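You operate a simulated robot arm through the tools that you are given. There is no shell and no other tool. Be economical: measure what you need, move in short steps, check, and stop when the job is done.

Carry out the task below with a simulated robot arm. There is one attempt and no reset: what you move stays moved.

JOB
Move the small red die from the grey holder to the blue case.
Fine: lift it out with the press; the slide plate ends pulled out.

The check looks at the end state, three seconds after you hand in, the way a careful person would. Anything else that was tipped, shoved, dropped, spilled or broken makes it a failure.

ROBOT AND FRAMES
A 6-joint arm with a two-finger parallel gripper, fixed in place. Base frame: the origin is at the foot of the arm, x ahead of it, y to its left, z up. Lengths are in mm, angles in rad, forces in N, time in s.
With the tool pointing down near the work surface it reaches from about 260 to 680 mm from the base axis. Its first joint turns from -1.152 to 1.152 rad. Payload 2.9 kg.
The TCP is the grasp point between the finger pads, 30 mm short of the fingertips. In the tool frame z runs along the fingers and y along their closing line. The gripper opens to 110 mm. The fingers are 20 mm wide and 10 mm thick; the gripper's body (48 by 112 mm) begins 55 mm behind the TCP.
Orientation is that of the tool frame in the base frame, as [roll, pitch, yaw] about the fixed x, y, z axes, in that order (R = Rz(yaw) Ry(pitch) Rx(roll)). With the fingers straight down and closing along the base's y, the tool's x points along the base's -x, its y along +y and its z along -z.

CONTROLS
- The arm moves only by the tool drive_tool. Its arguments are lists of equal length, an entry for each row: "jaw": the opening in per cent of the stroke, from 0 (shut) to 100 (fully open); "travel": the shift along the tool's x, y, z in mm, a list of three; "angular": the turn, a rotation vector about the tool's x, y, z in rad, a list of three. In form: {"jaw": [jaw, ...], "travel": [[tx, ty, tz], ...], "angular": [[wx, wy, wz], ...]}. A call has 1 to 20 rows; each row is the pose to reach, as a shift and turn from the pose commanded when the call began, along the tool's axes at that moment. A row lasts 0.2 s, in which the tool goes at most 50 mm and 0.15 rad; a call with a longer step from one row to the next is refused whole, and so is a gripper value outside its range. A pose out of reach is approached as far as the arm can. The call stops where the force on the tool passes 50 N (or 10 N more than at its start, if that is more) or the arm is blocked; 0.2 s more then pass. Each finger travels about 108 mm/s and halts on what it meets, pressing with about 39 N; the grip force reading is that of the motor and also rises with nothing between the fingers. The clock runs only during rows and for 0.2 s after the last one: add rows that repeat a pose to give the fingers time. It gives the time, the measured TCP pose, the force on the tool (base axes), the opening and the grip force at its end, in the units of the frame above (readings bear some noise), and new pictures: "show" is both (left out), scene, wrist or none.
- Cameras (640 x 400 px; columns grow to the right, rows downward): "scene" is fixed at [73.3, 426.9, 1399.6]; the picture's right is [-0.82, -0.57, 0.00], its down [-0.26, 0.37, -0.89] and it looks along [0.51, -0.73, -0.45] (base axes); focal length 314 px, centre (320, 200). "wrist" rides on the gripper at [72, 17, -103] in the tool frame; the picture's right is [-0.23, 0.97, 0.00], its down [-0.76, -0.18, -0.62] and it looks along [-0.61, -0.14, 0.78] (tool axes); focal length 222 px, centre (320, 200). There is no depth. A picture from a camera that has moved, and an enlarged one, comes with that camera's place and axes in the base frame and with its lens.
- zoom(camera, box): a new picture of the part [left, top, right, bottom] of that camera's present view, enlarged. No time passes.
- hand_in(): hands the job in; it is judged then, once.

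Work in short steps. Places have to be worked out from the pictures, the camera data and where the tool is seen: move nearer, look again, correct. Check each grasp and each placing, and mend what went wrong. You have 120 turns and 170 pictures in all, those below and enlarged ones among them. Open the gripper and draw the arm clear of the work before you hand the job in, unless the task says otherwise; then end with one line.

The tools are called after "Request:" as name(argument=value, ...) on one line, values as JSON. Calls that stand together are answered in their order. drive_tool: Moves the arm, as the interface text tells. Its arguments: {"type":"object","properties":{"jaw":{"type":"array"},"travel":{"type":"array"},"angular":{"type":"array"},"show":{"type":"string","enum":["both","scene","wrist","none"]}},"required":["jaw","travel","angular"]} The other tools are called the same way: zoom (camera, box) takes an enlarged picture of a part of a camera's view; hand_in () hands the job in.

At the start:

```text
clock: 0.0
position: [265.2, -256.0, 1181.5]
tool_rot: [-3.14, 0.0, -3.141]
force: [-0.1, -1.1, -0.2]
width: 110.1
grasp_force: 0.0
```

scene: 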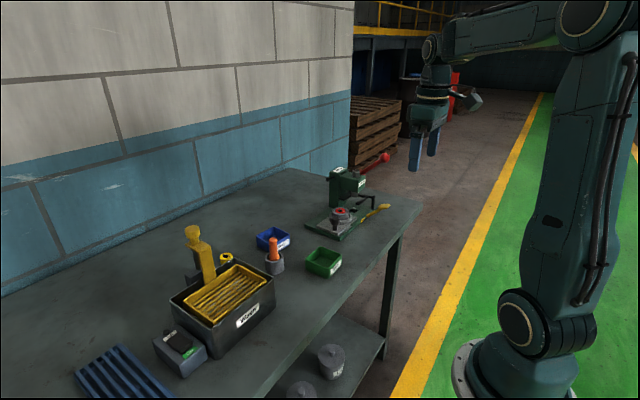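
wrist: 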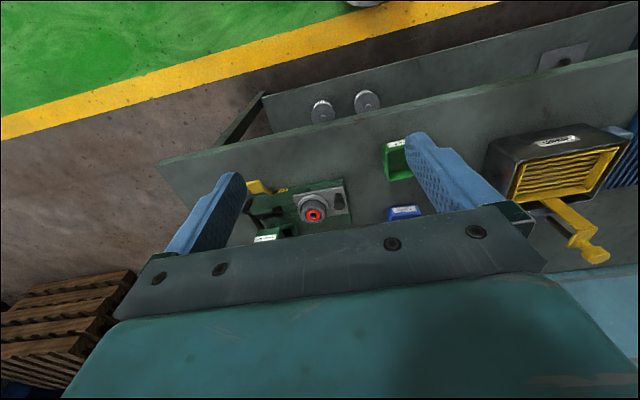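

I'll look closely at the press area first.

Request:
zoom(camera="scene", box=[240, 150, 420, 290])

Request:
zoom(camera="wrist", box=[230, 130, 450, 260])

```text
2.86 times, centred on (330, 220) of scene
camera zoom: at [73.3, 426.9, 1399.6], right [-0.82, -0.57, 0.0], down [-0.26, 0.37, -0.89], along [0.51, -0.73, -0.45], focal length 896 px, centre (291, 143)
```

zoom: 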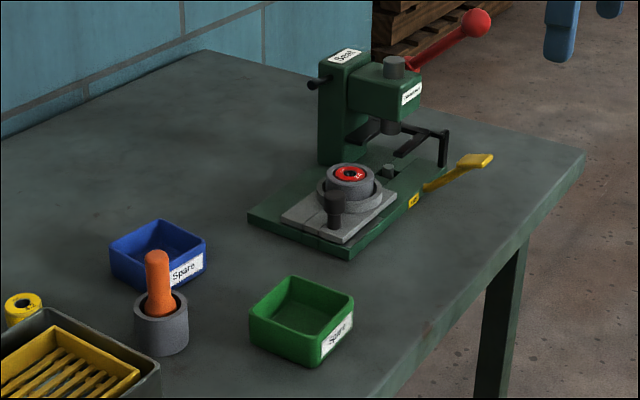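

```text
2.91 times, centred on (340, 195) of wrist
camera zoom: at [193.4, -238.8, 1284.3], right [0.23, 0.97, 0.0], down [0.76, -0.18, 0.62], along [0.61, -0.14, -0.78], focal length 646 px, centre (262, 214)
```

zoom: 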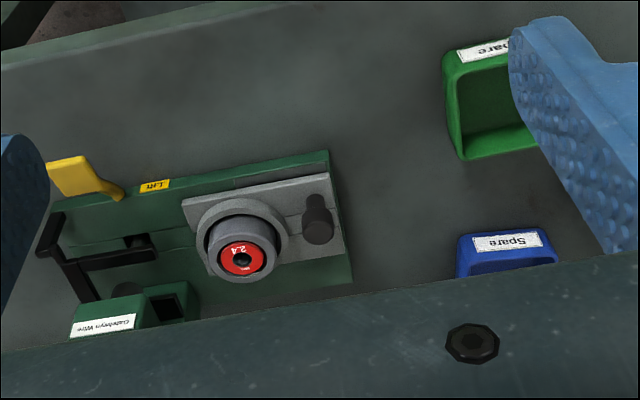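

The red die sits in the grey holder on the slide plate at about (519,-329,920). I move nearer for a better view.

Request:
drive_tool(jaw=[100, 100, 100, 100], travel=[[-14, -14, 25], [-28, -28, 50], [-42, -42, 75], [-55, -54, 101]], angular=[[0, 0, 0], [0, 0, 0], [0, 0, 0], [0, 0, 0]])

```text
clock: 1.0
position: [319.5, -308.6, 1080.2]
tool_rot: [3.14, 0.001, -3.141]
force: [-0.3, 0.8, 0.0]
width: 110.0
grasp_force: 0.1
camera wrist: at [247.5, -292.8, 1183.2], right [0.23, 0.97, 0.0], down [0.76, -0.18, 0.62], along [0.61, -0.14, -0.78], focal length 222 px, centre (320, 200)
```

scene: 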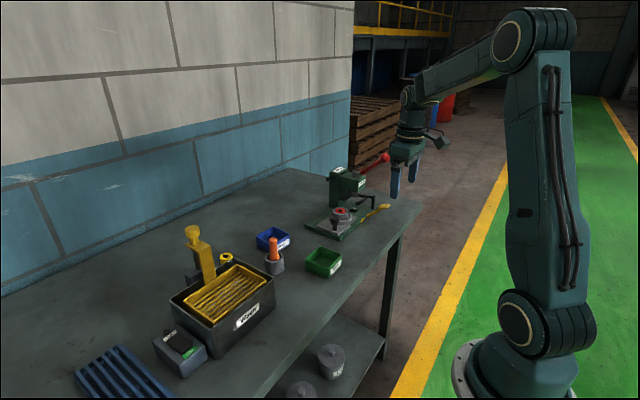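
wrist: 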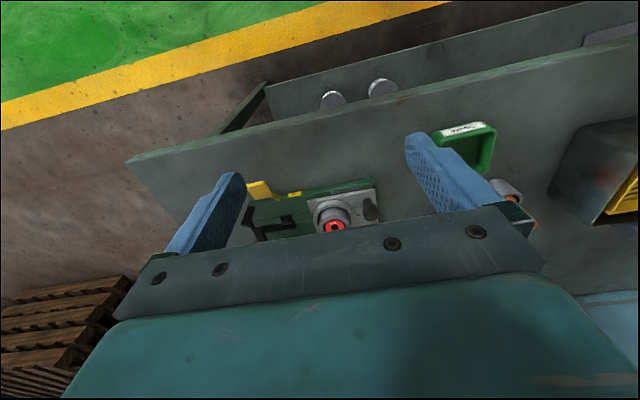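

I tilt the tool so the wrist camera looks forward past the fingers at the press.

Request:
drive_tool(jaw=[100, 100, 100, 100, 100], travel=[[0, 0, 0], [0, 0, 0], [0, 0, 0], [0, 0, 0], [0, 0, 0]], angular=[[0, -0.12, 0], [0, -0.24, 0], [0, -0.36, 0], [0, -0.48, 0], [0, -0.55, 0]], show="wrist")

```text
clock: 2.2
position: [320.8, -308.7, 1081.3]
tool_rot: [-3.141, 0.552, -3.141]
force: [-0.4, 0.5, 0.7]
width: 110.0
grasp_force: 0.0
camera wrist: at [205.0, -292.6, 1130.4], right [0.19, 0.97, 0.12], down [0.32, -0.18, 0.93], along [0.93, -0.14, -0.35], focal length 222 px, centre (320, 200)
```

wrist: 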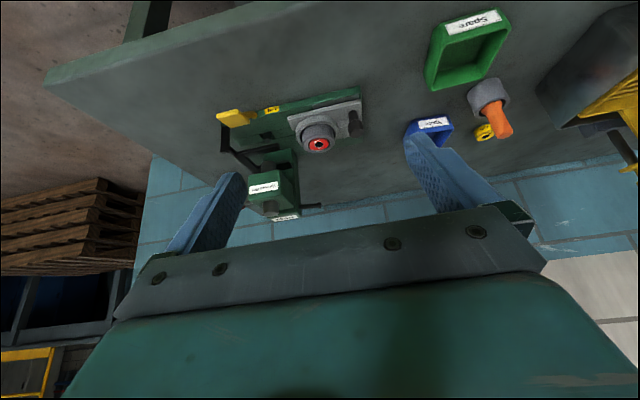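

Request:
zoom(camera="wrist", box=[205, 80, 375, 225])

Request:
zoom(camera="scene", box=[300, 150, 400, 245])

Request:
zoom(camera="wrist", box=[390, 0, 560, 160])

```text
2.76 times, centred on (290, 152) of wrist
camera zoom: at [205.0, -292.6, 1130.4], right [0.19, 0.97, 0.12], down [0.32, -0.18, 0.93], along [0.93, -0.14, -0.35], focal length 613 px, centre (403, 331)
```

zoom: 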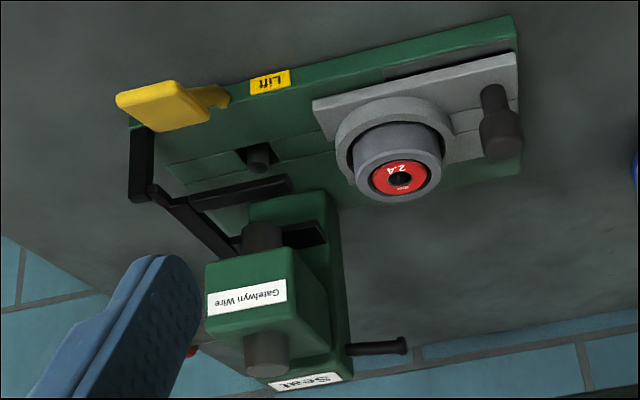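

```text
4.21 times, centred on (350, 198) of scene
camera zoom: at [73.3, 426.9, 1399.6], right [-0.82, -0.57, 0.0], down [-0.26, 0.37, -0.89], along [0.51, -0.73, -0.45], focal length 1320 px, centre (194, 210)
```

zoom: 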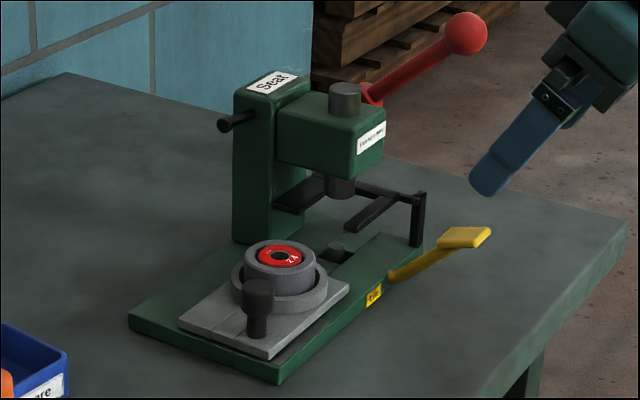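

```text
2.50 times, centred on (475, 80) of wrist
camera zoom: at [205.0, -292.6, 1130.4], right [0.19, 0.97, 0.12], down [0.32, -0.18, 0.93], along [0.93, -0.14, -0.35], focal length 555 px, centre (-68, 500)
```

zoom: 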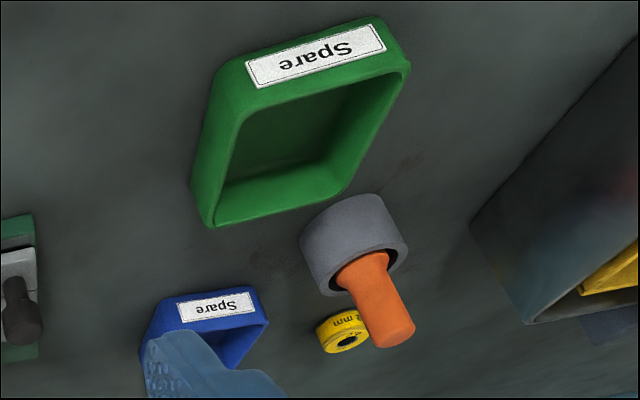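

Estimates: knob head ≈ (502,-267,915), lift pin ≈ (521,-419,880), lift paddle ≈ (413,-421,924). The plate slides about 90 mm along -y to bring the holder over the pin. I turn the tool 90° so the fingers close along x and lean toward -y, then stand in front of the knob.

Request:
drive_tool(jaw=[100, 100, 100, 100, 100, 100, 100, 100, 100, 100, 100, 100], travel=[[-9.8, 9.1, 12.9], [-19.5, 18.2, 25.9], [-29.3, 27.3, 38.8], [-39.1, 36.3, 51.7], [-48.8, 45.4, 64.6], [-58.6, 54.5, 77.6], [-68.4, 63.6, 90.5], [-78.1, 72.7, 103.4], [-87.9, 81.8, 116.3], [-97.7, 90.8, 129.3], [-107.4, 99.9, 142.2], [-117.2, 109, 155.1]], angular=[[0.068, 0, 0.112], [0.137, 0, 0.223], [0.205, 0, 0.335], [0.274, 0, 0.446], [0.342, 0, 0.558], [0.411, 0, 0.67], [0.479, 0, 0.781], [0.547, 0, 0.893], [0.616, 0, 1.004], [0.684, 0, 1.116], [0.753, 0, 1.227], [0.821, 0, 1.339]])

```text
clock: 4.8
position: [502.3, -198.9, 1009.9]
tool_rot: [3.14, 0.55, 1.568]
force: [0.3, 0.3, -0.3]
width: 110.1
grasp_force: 0.0
camera wrist: at [519.1, -84.6, 1059.1], right [0.97, -0.2, 0.12], down [-0.18, -0.32, 0.93], along [-0.14, -0.93, -0.35], focal length 222 px, centre (320, 200)
```

scene: 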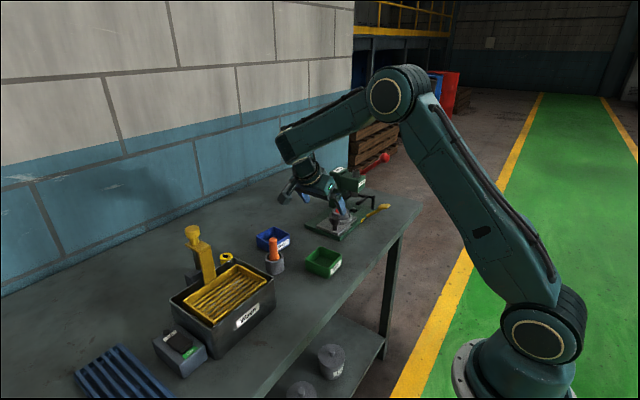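
wrist: 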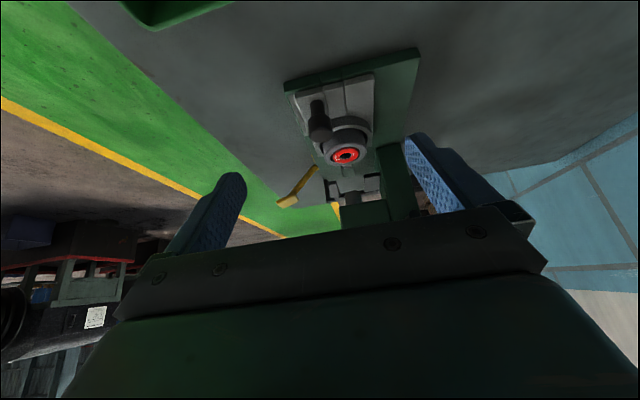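

Request:
zoom(camera="wrist", box=[260, 40, 440, 230])

```text
2.11 times, centred on (350, 135) of wrist
camera zoom: at [519.1, -84.6, 1059.1], right [0.97, -0.2, 0.12], down [-0.18, -0.32, 0.93], along [-0.14, -0.93, -0.35], focal length 468 px, centre (257, 337)
```

zoom: 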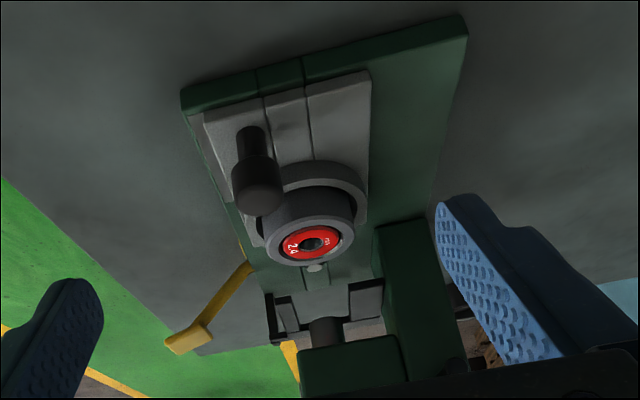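

Knob head confirmed near (501,-267,915). I reduce the tilt to 0.3 and bring the half-open fingers around the knob.

Request:
drive_tool(jaw=[60, 55, 50, 50, 50, 50], travel=[[-2, 0, 20], [-4, -0.5, 40], [-6, -0.8, 60], [-8, -0.8, 80], [-10, -0.8, 96], [-11, -0.8, 106.5]], angular=[[0, 0.05, 0], [0, 0.1, 0], [0, 0.15, 0], [0, 0.2, 0], [0, 0.25, 0], [0, 0.25, 0]])

```text
clock: 6.2
position: [500.0, -265.4, 923.4]
tool_rot: [-3.141, 0.298, 1.572]
force: [0.1, -0.5, -0.3]
width: 55.1
grasp_force: 0.0
camera wrist: at [517.6, -166.8, 1001.0], right [0.97, -0.22, 0.07], down [-0.18, -0.54, 0.82], along [-0.14, -0.81, -0.57], focal length 222 px, centre (320, 200)
```

scene: 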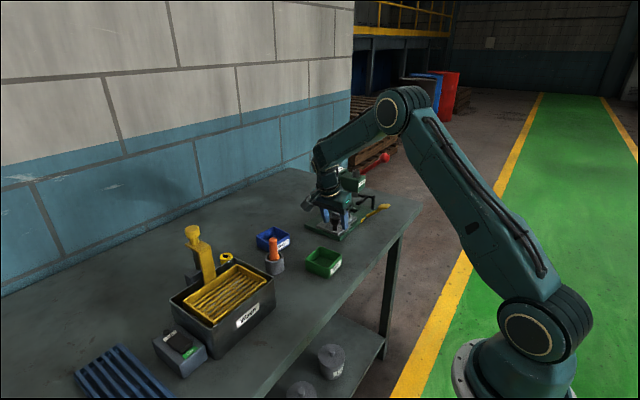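
wrist: 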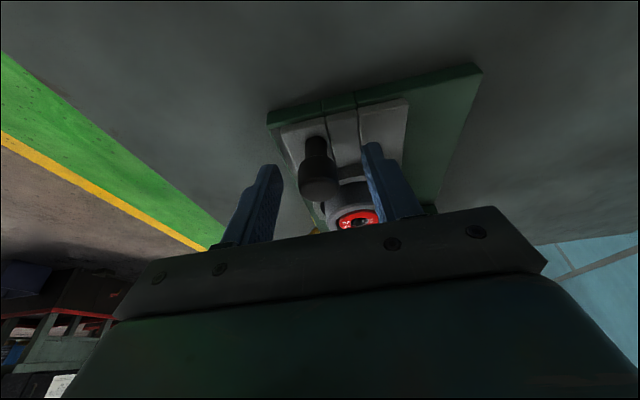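

The knob is between the fingers; I close on it.

Request:
drive_tool(jaw=[30, 10, 10, 10], travel=[[0, 0, 0], [0, 0, 0], [0, 0, 0], [0, 0, 0]], angular=[[0, 0, 0], [0, 0, 0], [0, 0, 0], [0, 0, 0]], show="wrist")

```text
clock: 7.2
position: [500.5, -266.0, 923.3]
tool_rot: [-3.14, 0.301, 1.571]
force: [-6.1, 0.1, -1.2]
width: 23.8
grasp_force: 44.7
camera wrist: at [517.2, -166.7, 1001.0], right [0.97, -0.22, 0.07], down [-0.18, -0.54, 0.82], along [-0.14, -0.81, -0.57], focal length 222 px, centre (320, 200)
```

wrist: 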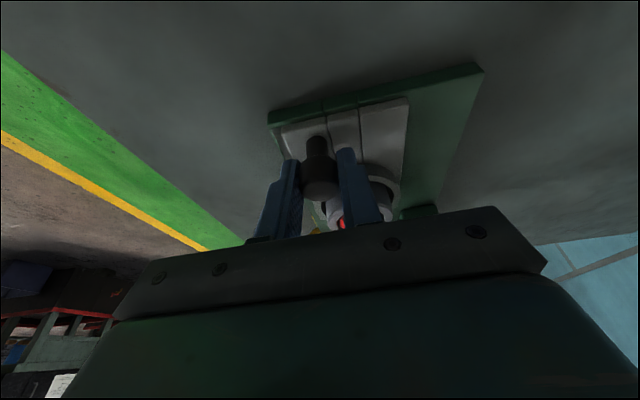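

Knob gripped (24 mm). I push the plate in by 40 mm in small steps and watch the force.

Request:
drive_tool(jaw=[10, 10, 10, 10, 10], travel=[[-7.6, 0.2, 2.4], [-15.3, 0.4, 4.7], [-22.9, 0.6, 7.1], [-30.6, 0.8, 9.5], [-38.2, 1, 11.8]], angular=[[0, 0, 0], [0, 0, 0], [0, 0, 0], [0, 0, 0], [0, 0, 0]])

```text
clock: 8.4
position: [499.7, -306.0, 923.8]
tool_rot: [-3.139, 0.3, 1.567]
force: [-27.3, -0.2, 2.8]
width: 23.5
grasp_force: 44.9
camera wrist: at [517.7, -207.2, 1001.0], right [0.97, -0.22, 0.06], down [-0.18, -0.54, 0.82], along [-0.15, -0.81, -0.57], focal length 222 px, centre (320, 200)
```

scene: 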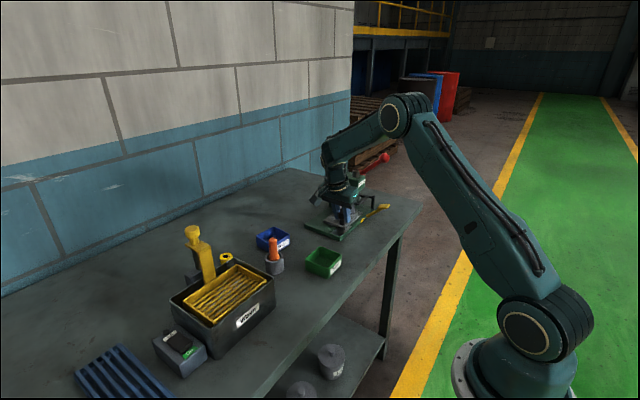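
wrist: 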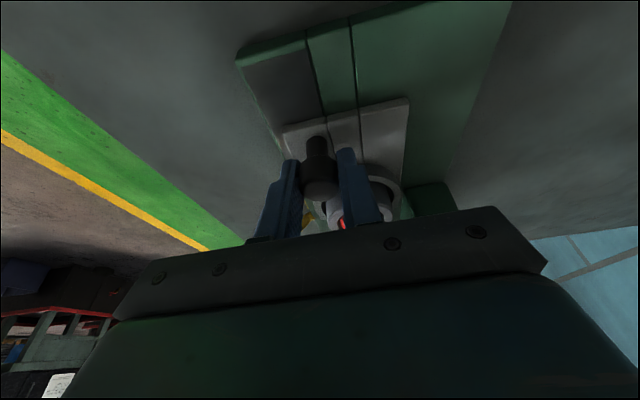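

The slide pushed ~27 N sideways (-x), so the rail runs slightly the other way. I relieve the lateral offset and go on 30 mm.

Request:
drive_tool(jaw=[10, 10, 10, 10, 10], travel=[[0, -1.5, 0], [-7.6, -1.7, 2.4], [-15.3, -1.9, 4.7], [-22.9, -2.1, 7.1], [-28.7, -2.3, 8.9]], angular=[[0, 0, 0], [0, 0, 0], [0, 0, 0], [0, 0, 0], [0, 0, 0]], show="wrist")

```text
clock: 9.6
position: [499.3, -334.3, 925.1]
tool_rot: [3.141, 0.299, 1.575]
force: [-9.9, 0.2, -7.9]
width: 23.5
grasp_force: 44.7
camera wrist: at [516.8, -235.9, 1001.1], right [0.97, -0.21, 0.07], down [-0.18, -0.54, 0.82], along [-0.14, -0.81, -0.57], focal length 222 px, centre (320, 200)
```

wrist: 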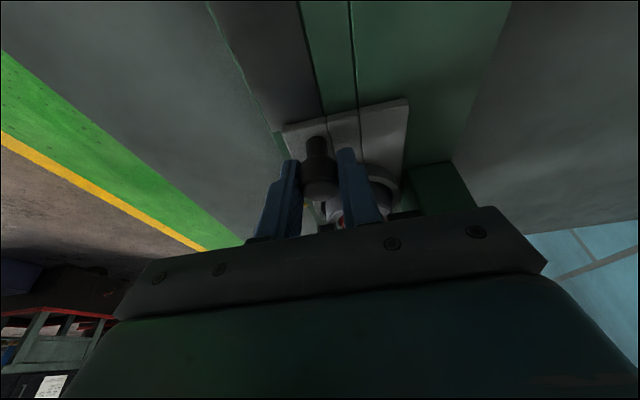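

Lateral force eased. Let me check where the holder is relative to the fork and ram.

Request:
zoom(camera="scene", box=[300, 150, 400, 245])

Request:
zoom(camera="wrist", box=[260, 80, 440, 220])

```text
4.21 times, centred on (350, 198) of scene
camera zoom: at [73.2, 426.8, 1399.6], right [-0.82, -0.57, 0.0], down [-0.26, 0.37, -0.89], along [0.51, -0.73, -0.45], focal length 1320 px, centre (194, 210)
```

zoom: 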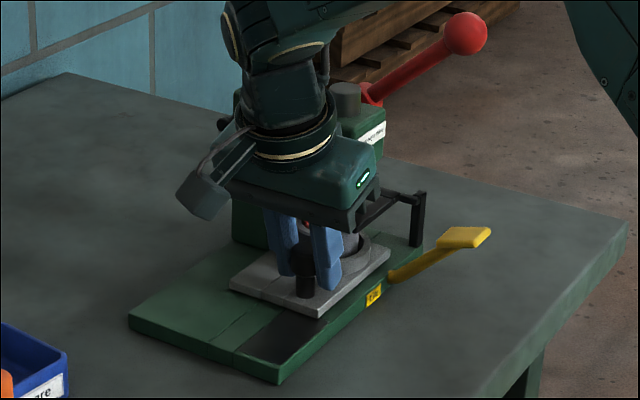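

```text
2.86 times, centred on (350, 150) of wrist
camera zoom: at [516.8, -235.9, 1001.1], right [0.97, -0.21, 0.07], down [-0.18, -0.54, 0.82], along [-0.14, -0.81, -0.57], focal length 635 px, centre (234, 343)
```

zoom: 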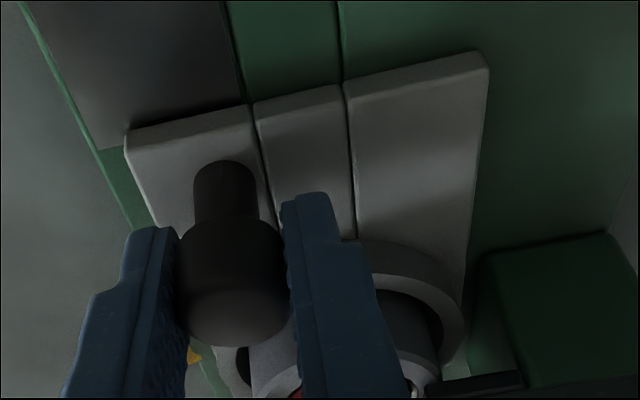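

Going on in 4 mm steps, expecting an end stop near 90 mm total.

Request:
drive_tool(jaw=[10, 10, 10, 10, 10, 10, 10], travel=[[-3.8, -0.6, 1.2], [-7.6, -0.7, 2.4], [-11.5, -0.8, 3.5], [-15.3, -0.9, 4.7], [-19.1, -1.0, 5.9], [-22.9, -1.1, 7.1], [-26.7, -1.2, 8.3]], angular=[[0, 0, 0], [0, 0, 0], [0, 0, 0], [0, 0, 0], [0, 0, 0], [0, 0, 0], [0, 0, 0]], show="wrist")

Request:
zoom(camera="scene", box=[300, 150, 400, 245])

```text
clock: 11.2
position: [500.9, -358.1, 923.6]
tool_rot: [-3.137, 0.293, 1.582]
force: [-2.3, 38.0, -1.4]
width: 23.7
grasp_force: 44.9
camera wrist: at [516.4, -258.8, 1001.8], right [0.98, -0.21, 0.06], down [-0.17, -0.55, 0.82], along [-0.14, -0.81, -0.57], focal length 222 px, centre (320, 200)
```

wrist: 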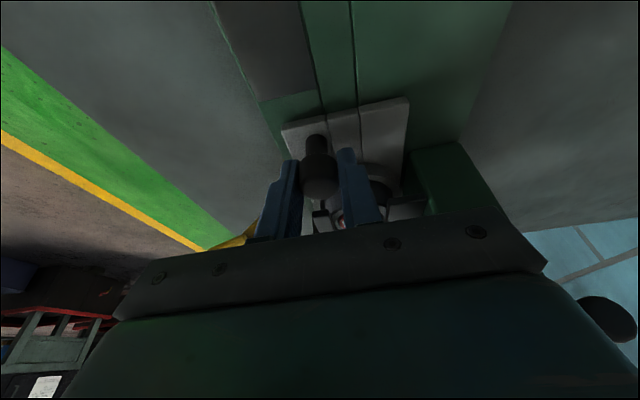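

```text
4.21 times, centred on (350, 198) of scene
camera zoom: at [73.2, 428.0, 1399.3], right [-0.82, -0.57, 0.0], down [-0.26, 0.37, -0.89], along [0.51, -0.73, -0.45], focal length 1320 px, centre (194, 210)
```

zoom: 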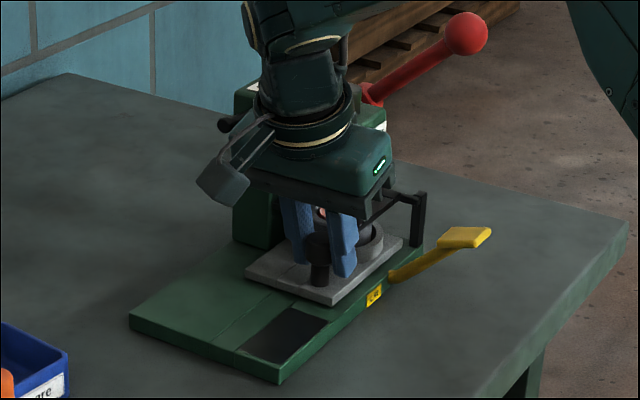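

The plate hit its stop after 92 mm of travel (38 N). I release the knob and back out along the tool axis and toward +y.

Request:
drive_tool(jaw=[10, 40, 40, 40, 40, 40, 40], travel=[[2, 0, 0], [2, 0, 0], [2, 0, 0], [12, 0, -15], [25, 0, -40], [40, 0, -70], [50, 0, -100]], angular=[[0, 0, 0], [0, 0, 0], [0, 0, 0], [0, 0, 0], [0, 0, 0], [0, 0, 0], [0, 0, 0]])

Request:
zoom(camera="scene", box=[300, 150, 400, 245])

Request:
zoom(camera="wrist", box=[220, 60, 440, 230])

```text
clock: 12.8
position: [498.1, -286.0, 1005.2]
tool_rot: [3.141, 0.299, 1.572]
force: [-0.7, 0.5, -0.5]
width: 44.1
grasp_force: 0.1
camera wrist: at [515.3, -186.8, 1082.1], right [0.97, -0.22, 0.07], down [-0.18, -0.54, 0.82], along [-0.14, -0.81, -0.57], focal length 222 px, centre (320, 200)
```

scene: 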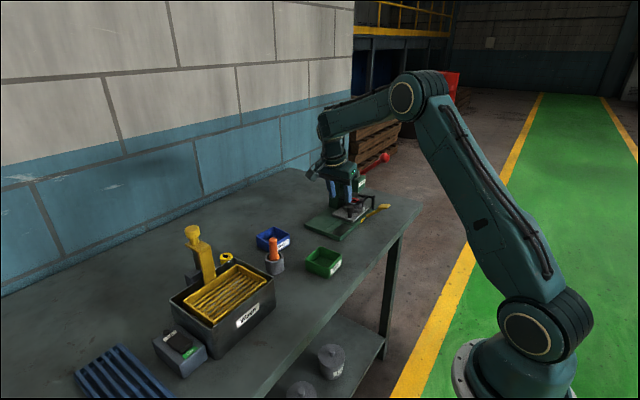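
wrist: 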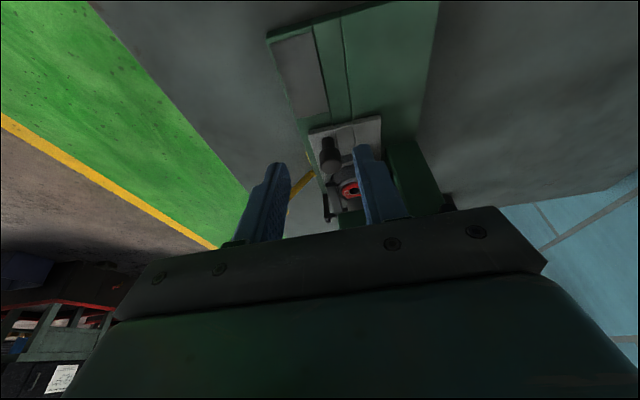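

```text
4.21 times, centred on (350, 198) of scene
camera zoom: at [73.3, 426.9, 1399.6], right [-0.82, -0.57, 0.0], down [-0.26, 0.37, -0.89], along [0.51, -0.73, -0.45], focal length 1320 px, centre (194, 210)
```

zoom: 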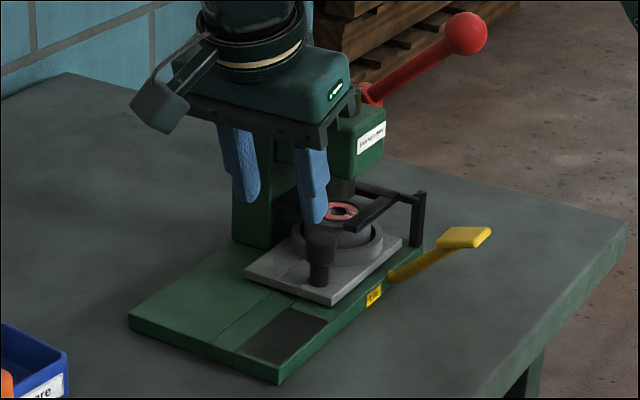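

```text
2.35 times, centred on (330, 145) of wrist
camera zoom: at [515.3, -186.8, 1082.1], right [0.97, -0.22, 0.07], down [-0.18, -0.54, 0.82], along [-0.14, -0.81, -0.57], focal length 523 px, centre (296, 329)
```

zoom: 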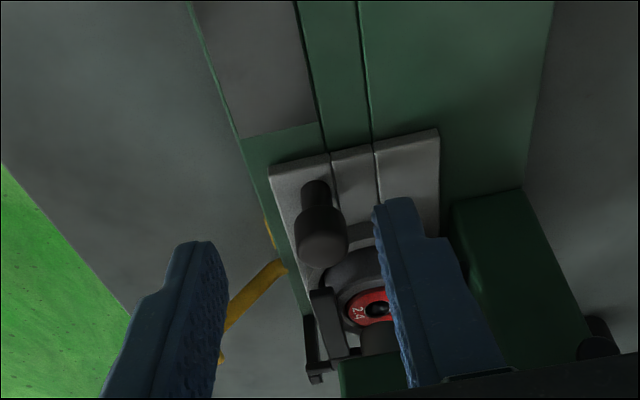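

The holder now sits under the fork and over the pin. Next: closed fingers to above the yellow Lift paddle, with the gripper body leaning away from the red lever.

Request:
drive_tool(jaw=[20, 0, 0, 0, 0, 0], travel=[[0, -42, 0], [0, -85, 0], [-28, -85, 15], [-56, -85, 30], [-84, -85, 45], [-112.9, -85, 61.2]], angular=[[0, 0, 0], [0, 0, 0], [0, 0, 0], [0, 0, 0], [0, 0, 0], [0, 0, 0]])

Request:
zoom(camera="scene", box=[300, 130, 420, 245])

Request:
zoom(camera="wrist", box=[220, 60, 480, 230])

```text
clock: 14.2
position: [414.0, -412.9, 979.4]
tool_rot: [-3.14, 0.3, 1.572]
force: [0.2, -0.1, -0.1]
width: 0.0
grasp_force: 37.7
camera wrist: at [430.8, -312.8, 1056.3], right [0.97, -0.22, 0.07], down [-0.18, -0.54, 0.82], along [-0.14, -0.81, -0.57], focal length 222 px, centre (320, 200)
```

scene: 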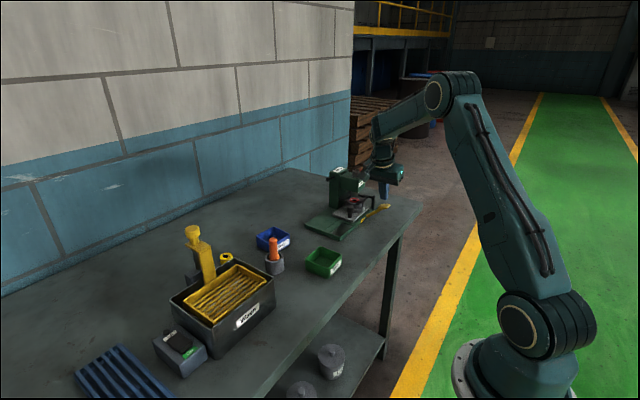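
wrist: 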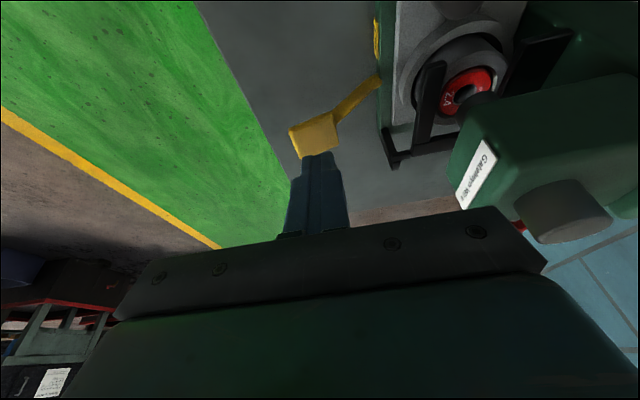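

```text
3.48 times, centred on (360, 188) of scene
camera zoom: at [73.3, 426.9, 1399.6], right [-0.82, -0.57, 0.0], down [-0.26, 0.37, -0.89], along [0.51, -0.73, -0.45], focal length 1091 px, centre (181, 244)
```

zoom: 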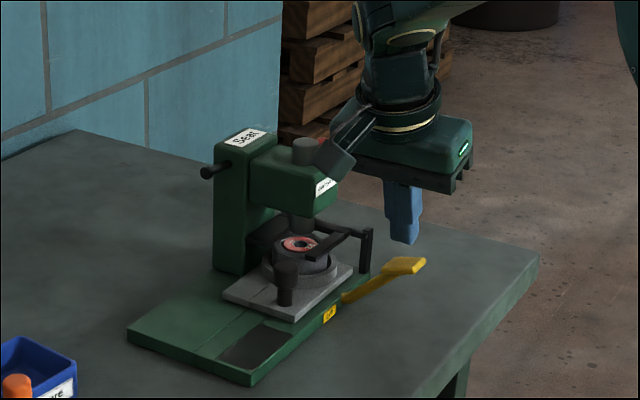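

```text
2.35 times, centred on (350, 145) of wrist
camera zoom: at [430.8, -312.8, 1056.3], right [0.97, -0.22, 0.07], down [-0.18, -0.54, 0.82], along [-0.14, -0.81, -0.57], focal length 523 px, centre (249, 329)
```

zoom: 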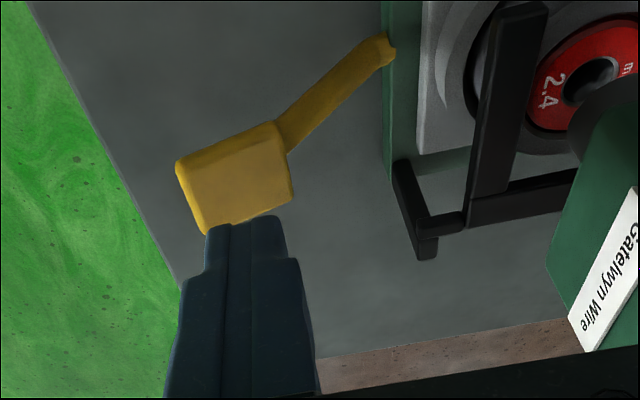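

Fingertips are about 25 mm above the paddle, which is centred near (413,-418). I lower to just touch it and begin pressing.

Request:
drive_tool(jaw=[0, 0, 0, 0, 0, 0, 0], travel=[[5.8, 0, 8.6], [8.8, 0, 18.2], [9.9, 0, 22], [11.2, 0, 25.8], [12.4, 0, 29.6], [13.6, 0, 33.5], [14.7, 0, 37.3]], angular=[[0, 0, 0], [0, 0, 0], [0, 0, 0], [0, 0, 0], [0, 0, 0], [0, 0, 0], [0, 0, 0]])

Request:
zoom(camera="scene", box=[300, 130, 420, 245])

Request:
zoom(camera="wrist", box=[280, 0, 540, 170])

```text
clock: 15.8
position: [413.0, -409.0, 941.4]
tool_rot: [3.14, 0.301, 1.568]
force: [-7.9, 4.9, 16.6]
width: 0.1
grasp_force: 37.7
camera wrist: at [429.9, -310.0, 1018.0], right [0.97, -0.22, 0.07], down [-0.18, -0.54, 0.82], along [-0.14, -0.81, -0.57], focal length 222 px, centre (320, 200)
```

scene: 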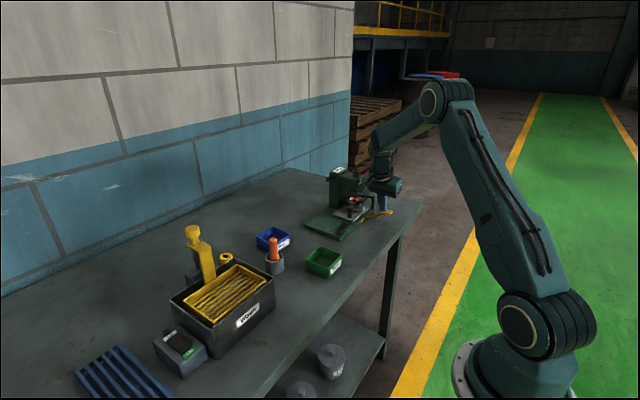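
wrist: 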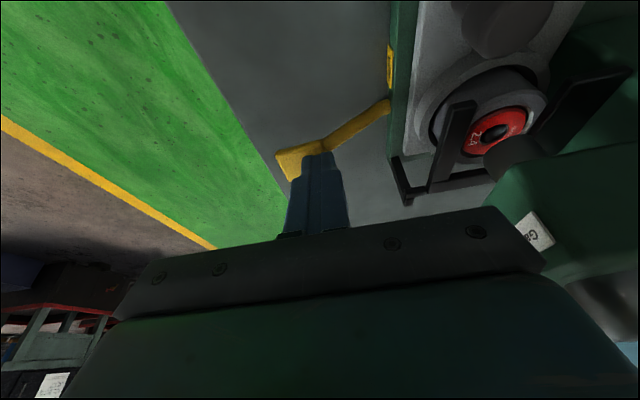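

```text
3.48 times, centred on (360, 188) of scene
camera zoom: at [72.9, 427.2, 1399.5], right [-0.82, -0.57, 0.0], down [-0.26, 0.37, -0.89], along [0.51, -0.73, -0.45], focal length 1091 px, centre (181, 244)
```

zoom: 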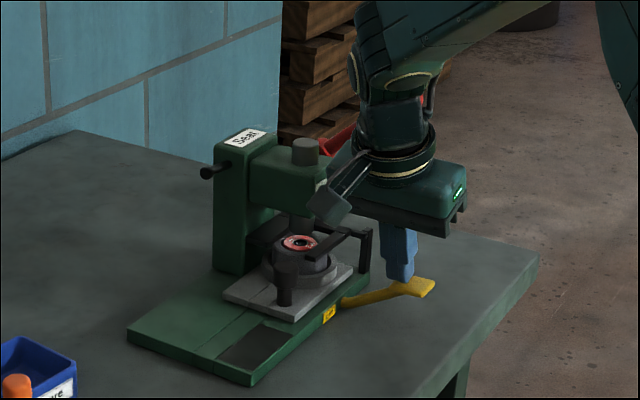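

```text
2.35 times, centred on (410, 85) of wrist
camera zoom: at [429.9, -310.0, 1018.0], right [0.97, -0.22, 0.07], down [-0.18, -0.54, 0.82], along [-0.14, -0.81, -0.57], focal length 523 px, centre (108, 471)
```

zoom: 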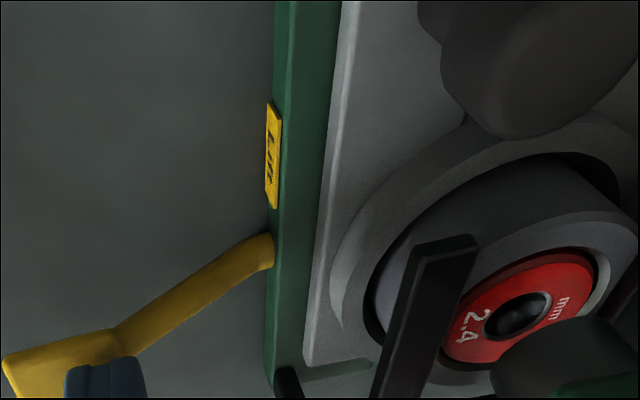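

The lever yields under ~17 N. I continue pressing down in small steps.

Request:
drive_tool(jaw=[0, 0, 0, 0, 0], travel=[[1.2, -1, 3.8], [2.4, -1, 7.6], [3.5, -1, 11.5], [4.7, -1, 15.3], [5.9, -1, 19.1]], angular=[[0, 0, 0], [0, 0, 0], [0, 0, 0], [0, 0, 0], [0, 0, 0]], show="none")

Request:
zoom(camera="scene", box=[330, 170, 400, 230])

Request:
zoom(camera="wrist", box=[280, 0, 580, 200])

```text
clock: 17.0
position: [412.2, -408.0, 918.5]
tool_rot: [-3.142, 0.3, 1.57]
force: [-6.7, -2.0, 15.0]
width: 0.0
grasp_force: 36.8
```

```text
6.67 times, centred on (365, 200) of scene
camera zoom: at [73.0, 427.0, 1399.6], right [-0.82, -0.57, 0.0], down [-0.26, 0.37, -0.89], along [0.51, -0.73, -0.45], focal length 2091 px, centre (20, 200)
```

zoom: 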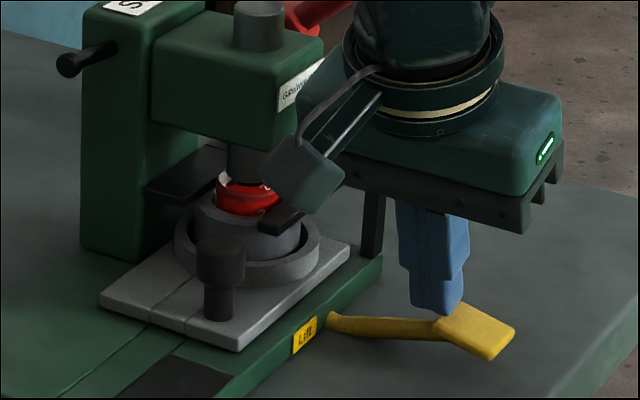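

```text
2.00 times, centred on (430, 100) of wrist
camera zoom: at [429.4, -309.4, 996.9], right [0.97, -0.22, 0.07], down [-0.18, -0.54, 0.82], along [-0.14, -0.81, -0.57], focal length 444 px, centre (100, 400)
```

zoom: 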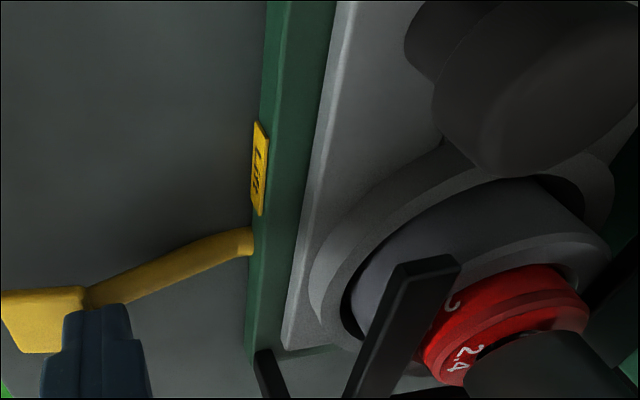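

The die has risen about a dozen mm out of the holder, near the ram. A little more, watching force.

Request:
drive_tool(jaw=[0, 0, 0, 0], travel=[[0.6, 0, 1.9], [1.2, 0, 3.8], [1.8, 0, 5.7], [1.8, 0, 5.7]], angular=[[0, 0, 0], [0, 0, 0], [0, 0, 0], [0, 0, 0]], show="none")

Request:
zoom(camera="scene", box=[330, 170, 400, 230])

```text
clock: 18.0
position: [412.7, -407.5, 914.2]
tool_rot: [3.138, 0.302, 1.572]
force: [-9.0, 3.7, 28.7]
width: 0.0
grasp_force: 38.0
```

```text
6.67 times, centred on (365, 200) of scene
camera zoom: at [72.7, 427.4, 1399.5], right [-0.82, -0.57, 0.0], down [-0.26, 0.37, -0.89], along [0.51, -0.73, -0.45], focal length 2091 px, centre (20, 200)
```

zoom: 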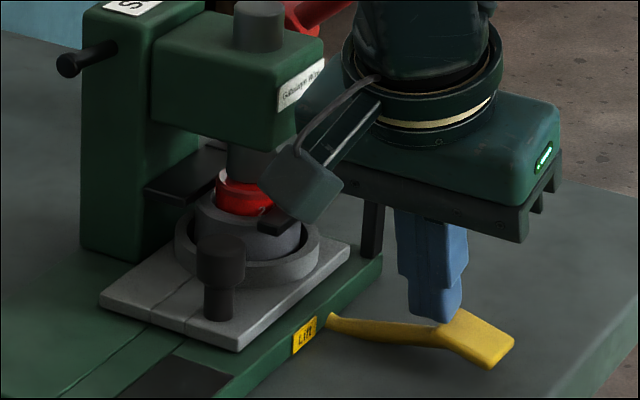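

Force climbed to 29 N: lever is at its stop. I release it gently and check that the die stays up.

Request:
drive_tool(jaw=[0, 0, 0, 0, 0, 0, 0, 0], travel=[[-1.8, 0, -5.7], [-3.6, 0, -11.5], [-5.3, 0, -17.2], [-7.1, 0, -22.9], [-9.5, 0, -30.6], [-13, 0, -42], [-18, 0, -60], [-20, 0, -80]], angular=[[0, 0, 0], [0, 0, 0], [0, 0, 0], [0, 0, 0], [0, 0, 0], [0, 0, 0], [0, 0, 0], [0, 0, 0]], show="none")

Request:
zoom(camera="scene", box=[330, 170, 400, 230])

Request:
zoom(camera="wrist", box=[280, 0, 580, 200])

```text
clock: 19.8
position: [412.3, -402.3, 996.4]
tool_rot: [-3.141, 0.299, 1.57]
force: [0.1, 0.0, -0.5]
width: 0.1
grasp_force: 37.6
```

```text
6.67 times, centred on (365, 200) of scene
camera zoom: at [73.3, 426.9, 1399.6], right [-0.82, -0.57, 0.0], down [-0.26, 0.37, -0.89], along [0.51, -0.73, -0.45], focal length 2091 px, centre (20, 200)
```

zoom: 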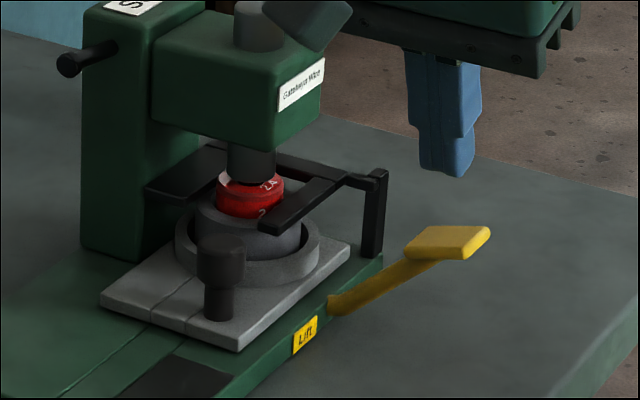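

```text
2.00 times, centred on (430, 100) of wrist
camera zoom: at [429.4, -304.3, 1073.3], right [0.97, -0.22, 0.07], down [-0.18, -0.54, 0.82], along [-0.14, -0.81, -0.57], focal length 444 px, centre (100, 400)
```

zoom: 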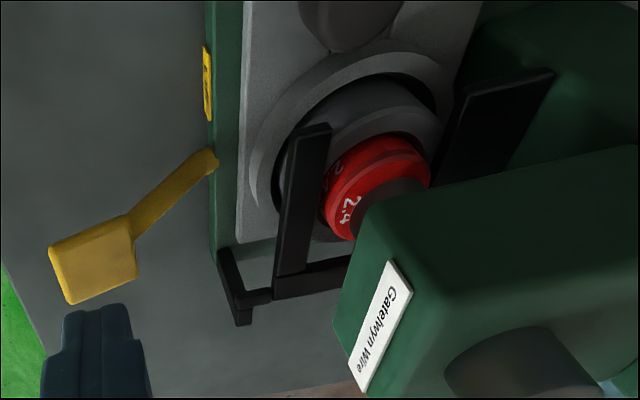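

The die stayed up and the lever returned. I go back to the knob the way I left it.

Request:
drive_tool(jaw=[0, 0, 0, 20, 42, 42, 42, 42, 42, 42], travel=[[38, 0, -14.5], [76, 0, -29], [113.2, 0, -43.5], [113.2, 43, -43.5], [113.2, 87, -43.5], [103.7, 87, -14], [88.7, 87, 16], [75.7, 87, 41], [63.7, 87, 56], [63.7, 87, 56]], angular=[[0, 0, 0], [0, 0, 0], [0, 0, 0], [0, 0, 0], [0, 0, 0], [0, 0, 0], [0, 0, 0], [0, 0, 0], [0, 0, 0], [0, 0, 0]])

Request:
zoom(camera="wrist", box=[220, 80, 440, 230])

```text
clock: 22.0
position: [499.4, -360.9, 924.0]
tool_rot: [3.14, 0.301, 1.573]
force: [0.1, -0.1, 0.4]
width: 45.7
grasp_force: 0.1
camera wrist: at [515.9, -260.9, 1001.0], right [0.97, -0.22, 0.07], down [-0.18, -0.54, 0.82], along [-0.14, -0.81, -0.57], focal length 222 px, centre (320, 200)
```

scene: 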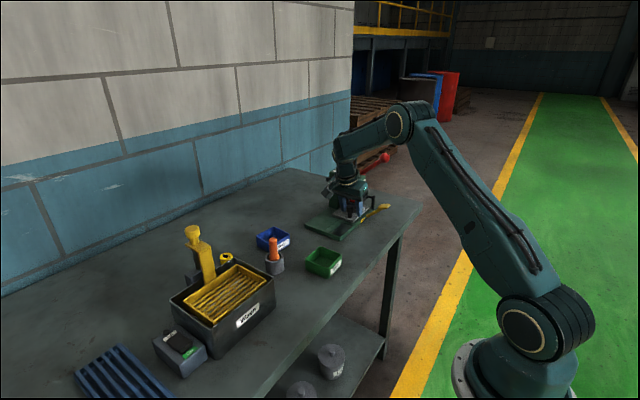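
wrist: 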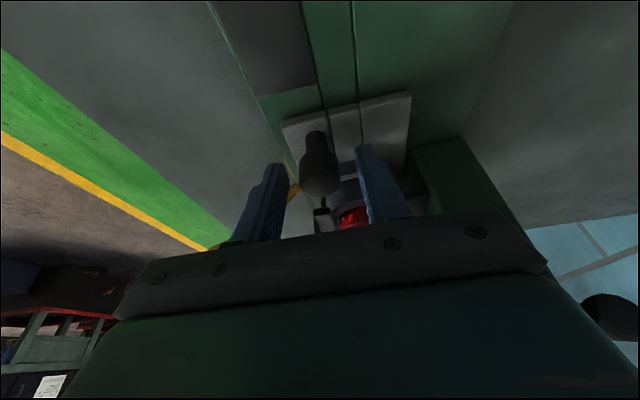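

```text
2.67 times, centred on (330, 155) of wrist
camera zoom: at [515.9, -260.9, 1001.0], right [0.97, -0.22, 0.07], down [-0.18, -0.54, 0.82], along [-0.14, -0.81, -0.57], focal length 592 px, centre (293, 320)
```

zoom: 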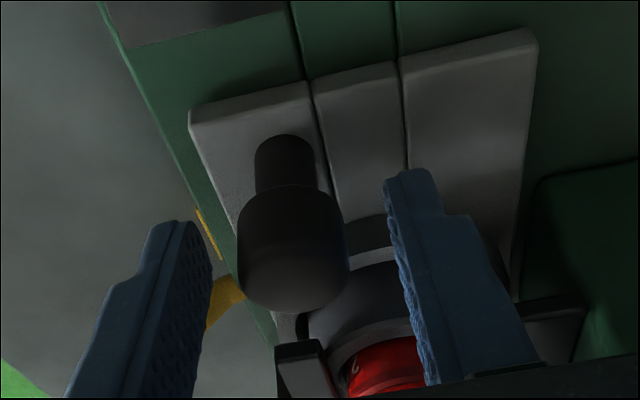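

Knob is between the fingers; I close and then pull the plate out 20 mm.

Request:
drive_tool(jaw=[30, 10, 10, 10, 10, 10, 10, 10], travel=[[2, 0.3, -0.6], [2, 0.3, -0.6], [2, 0.3, -0.6], [2, 0.3, -0.6], [6.8, 0.4, -2.1], [11.6, 0.5, -3.6], [16.4, 0.6, -5], [21.1, 0.6, -6.5]], angular=[[0, 0, 0], [0, 0, 0], [0, 0, 0], [0, 0, 0], [0, 0, 0], [0, 0, 0], [0, 0, 0], [0, 0, 0]], show="none")

Request:
zoom(camera="scene", box=[310, 160, 400, 240])

```text
clock: 23.8
position: [500.2, -336.5, 923.9]
tool_rot: [-3.141, 0.298, 1.572]
force: [2.6, -0.5, 1.2]
width: 23.5
grasp_force: 45.1
```

```text
5.00 times, centred on (355, 200) of scene
camera zoom: at [73.4, 426.9, 1399.6], right [-0.82, -0.57, 0.0], down [-0.26, 0.37, -0.89], along [0.51, -0.73, -0.45], focal length 1568 px, centre (145, 200)
```

zoom: 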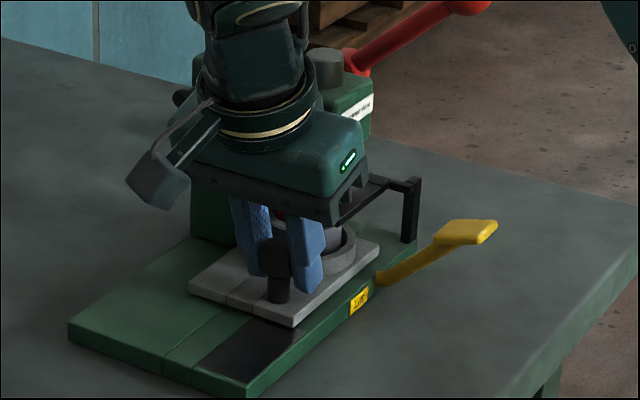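

Sliding freely. I pull the remaining ~71 mm back to the starting position.

Request:
drive_tool(jaw=[10, 10, 10, 10, 10, 10, 10, 10], travel=[[9.5, 0.1, -3], [19.1, 0.2, -5.9], [28.6, 0.3, -8.9], [38.2, 0.4, -11.8], [47.7, 0.5, -14.8], [57.3, 0.6, -17.8], [64, 0.7, -19.8], [67.8, 0.7, -21]], angular=[[0, 0, 0], [0, 0, 0], [0, 0, 0], [0, 0, 0], [0, 0, 0], [0, 0, 0], [0, 0, 0], [0, 0, 0]])

Request:
zoom(camera="scene", box=[310, 160, 400, 240])

```text
clock: 25.6
position: [499.2, -267.0, 923.1]
tool_rot: [-3.14, 0.301, 1.571]
force: [-11.7, -7.5, 0.7]
width: 23.6
grasp_force: 45.0
camera wrist: at [517.4, -168.7, 1000.9], right [0.97, -0.22, 0.07], down [-0.18, -0.54, 0.82], along [-0.14, -0.81, -0.57], focal length 222 px, centre (320, 200)
```

scene: 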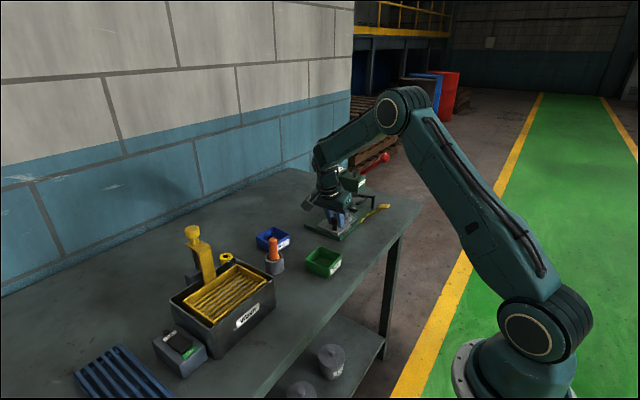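
wrist: 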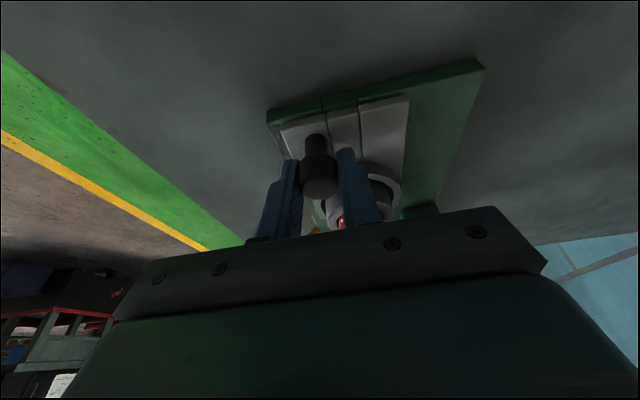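

```text
5.00 times, centred on (355, 200) of scene
camera zoom: at [73.0, 426.7, 1399.7], right [-0.82, -0.57, 0.0], down [-0.26, 0.37, -0.89], along [0.51, -0.73, -0.45], focal length 1568 px, centre (145, 200)
```

zoom: 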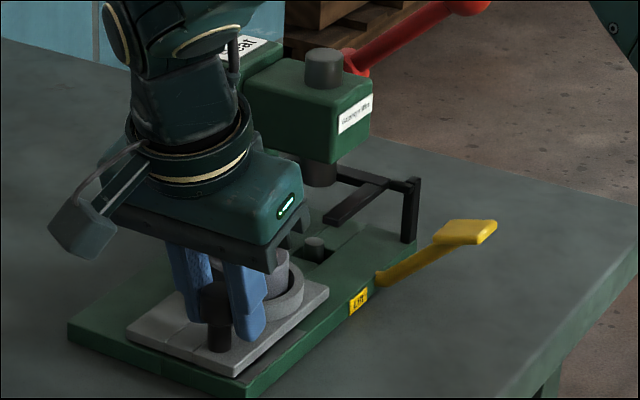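

Plate is back at its outer position. I release, back off, and inspect the die.

Request:
drive_tool(jaw=[40, 40, 40, 40, 40, 60], travel=[[0, 0, 0], [0, 0, 0], [12, 0, -15], [25, 0, -40], [40, 0, -75], [50, 0, -105]], angular=[[0, 0, 0], [0, 0, 0], [0, 0, 0], [0, 0, 0], [0, 0, 0], [0, -0.1, 0]])

Request:
zoom(camera="scene", box=[310, 160, 400, 240])

Request:
zoom(camera="wrist", box=[260, 60, 440, 220])

```text
clock: 27.0
position: [500.0, -187.1, 1010.1]
tool_rot: [-3.141, 0.402, 1.572]
force: [-0.2, -0.3, -0.1]
width: 66.2
grasp_force: 0.1
camera wrist: at [517.3, -80.7, 1076.6], right [0.97, -0.21, 0.09], down [-0.18, -0.46, 0.87], along [-0.14, -0.86, -0.48], focal length 222 px, centre (320, 200)
```

scene: 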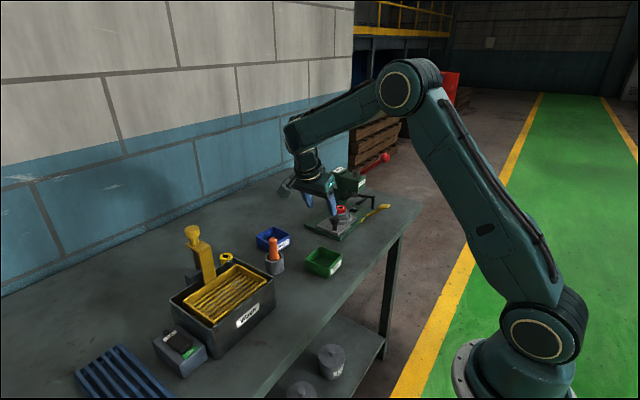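
wrist: 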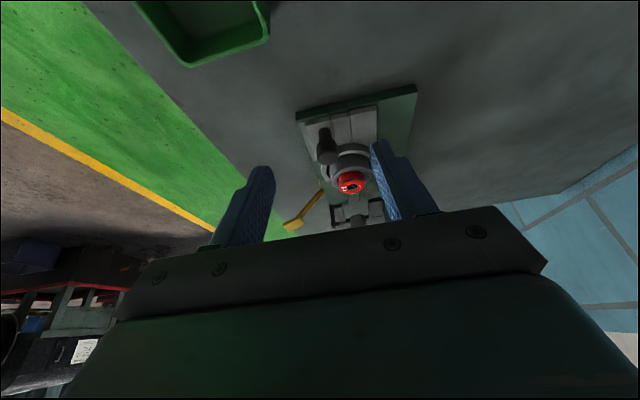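

```text
5.00 times, centred on (355, 200) of scene
camera zoom: at [73.3, 426.9, 1399.6], right [-0.82, -0.57, 0.0], down [-0.26, 0.37, -0.89], along [0.51, -0.73, -0.45], focal length 1568 px, centre (145, 200)
```

zoom: 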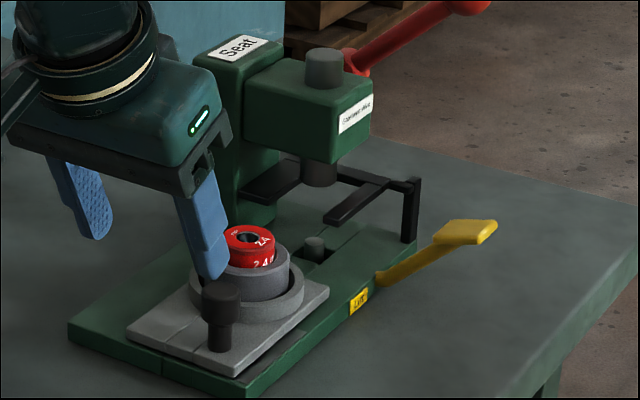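

```text
2.50 times, centred on (350, 140) of wrist
camera zoom: at [517.3, -80.7, 1076.6], right [0.97, -0.21, 0.09], down [-0.18, -0.46, 0.87], along [-0.14, -0.86, -0.48], focal length 555 px, centre (245, 350)
```

zoom: 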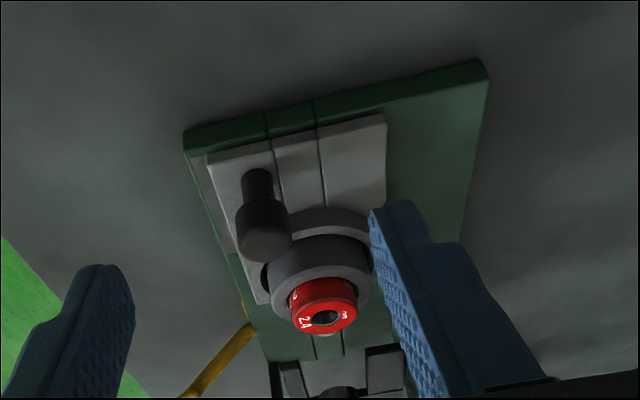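

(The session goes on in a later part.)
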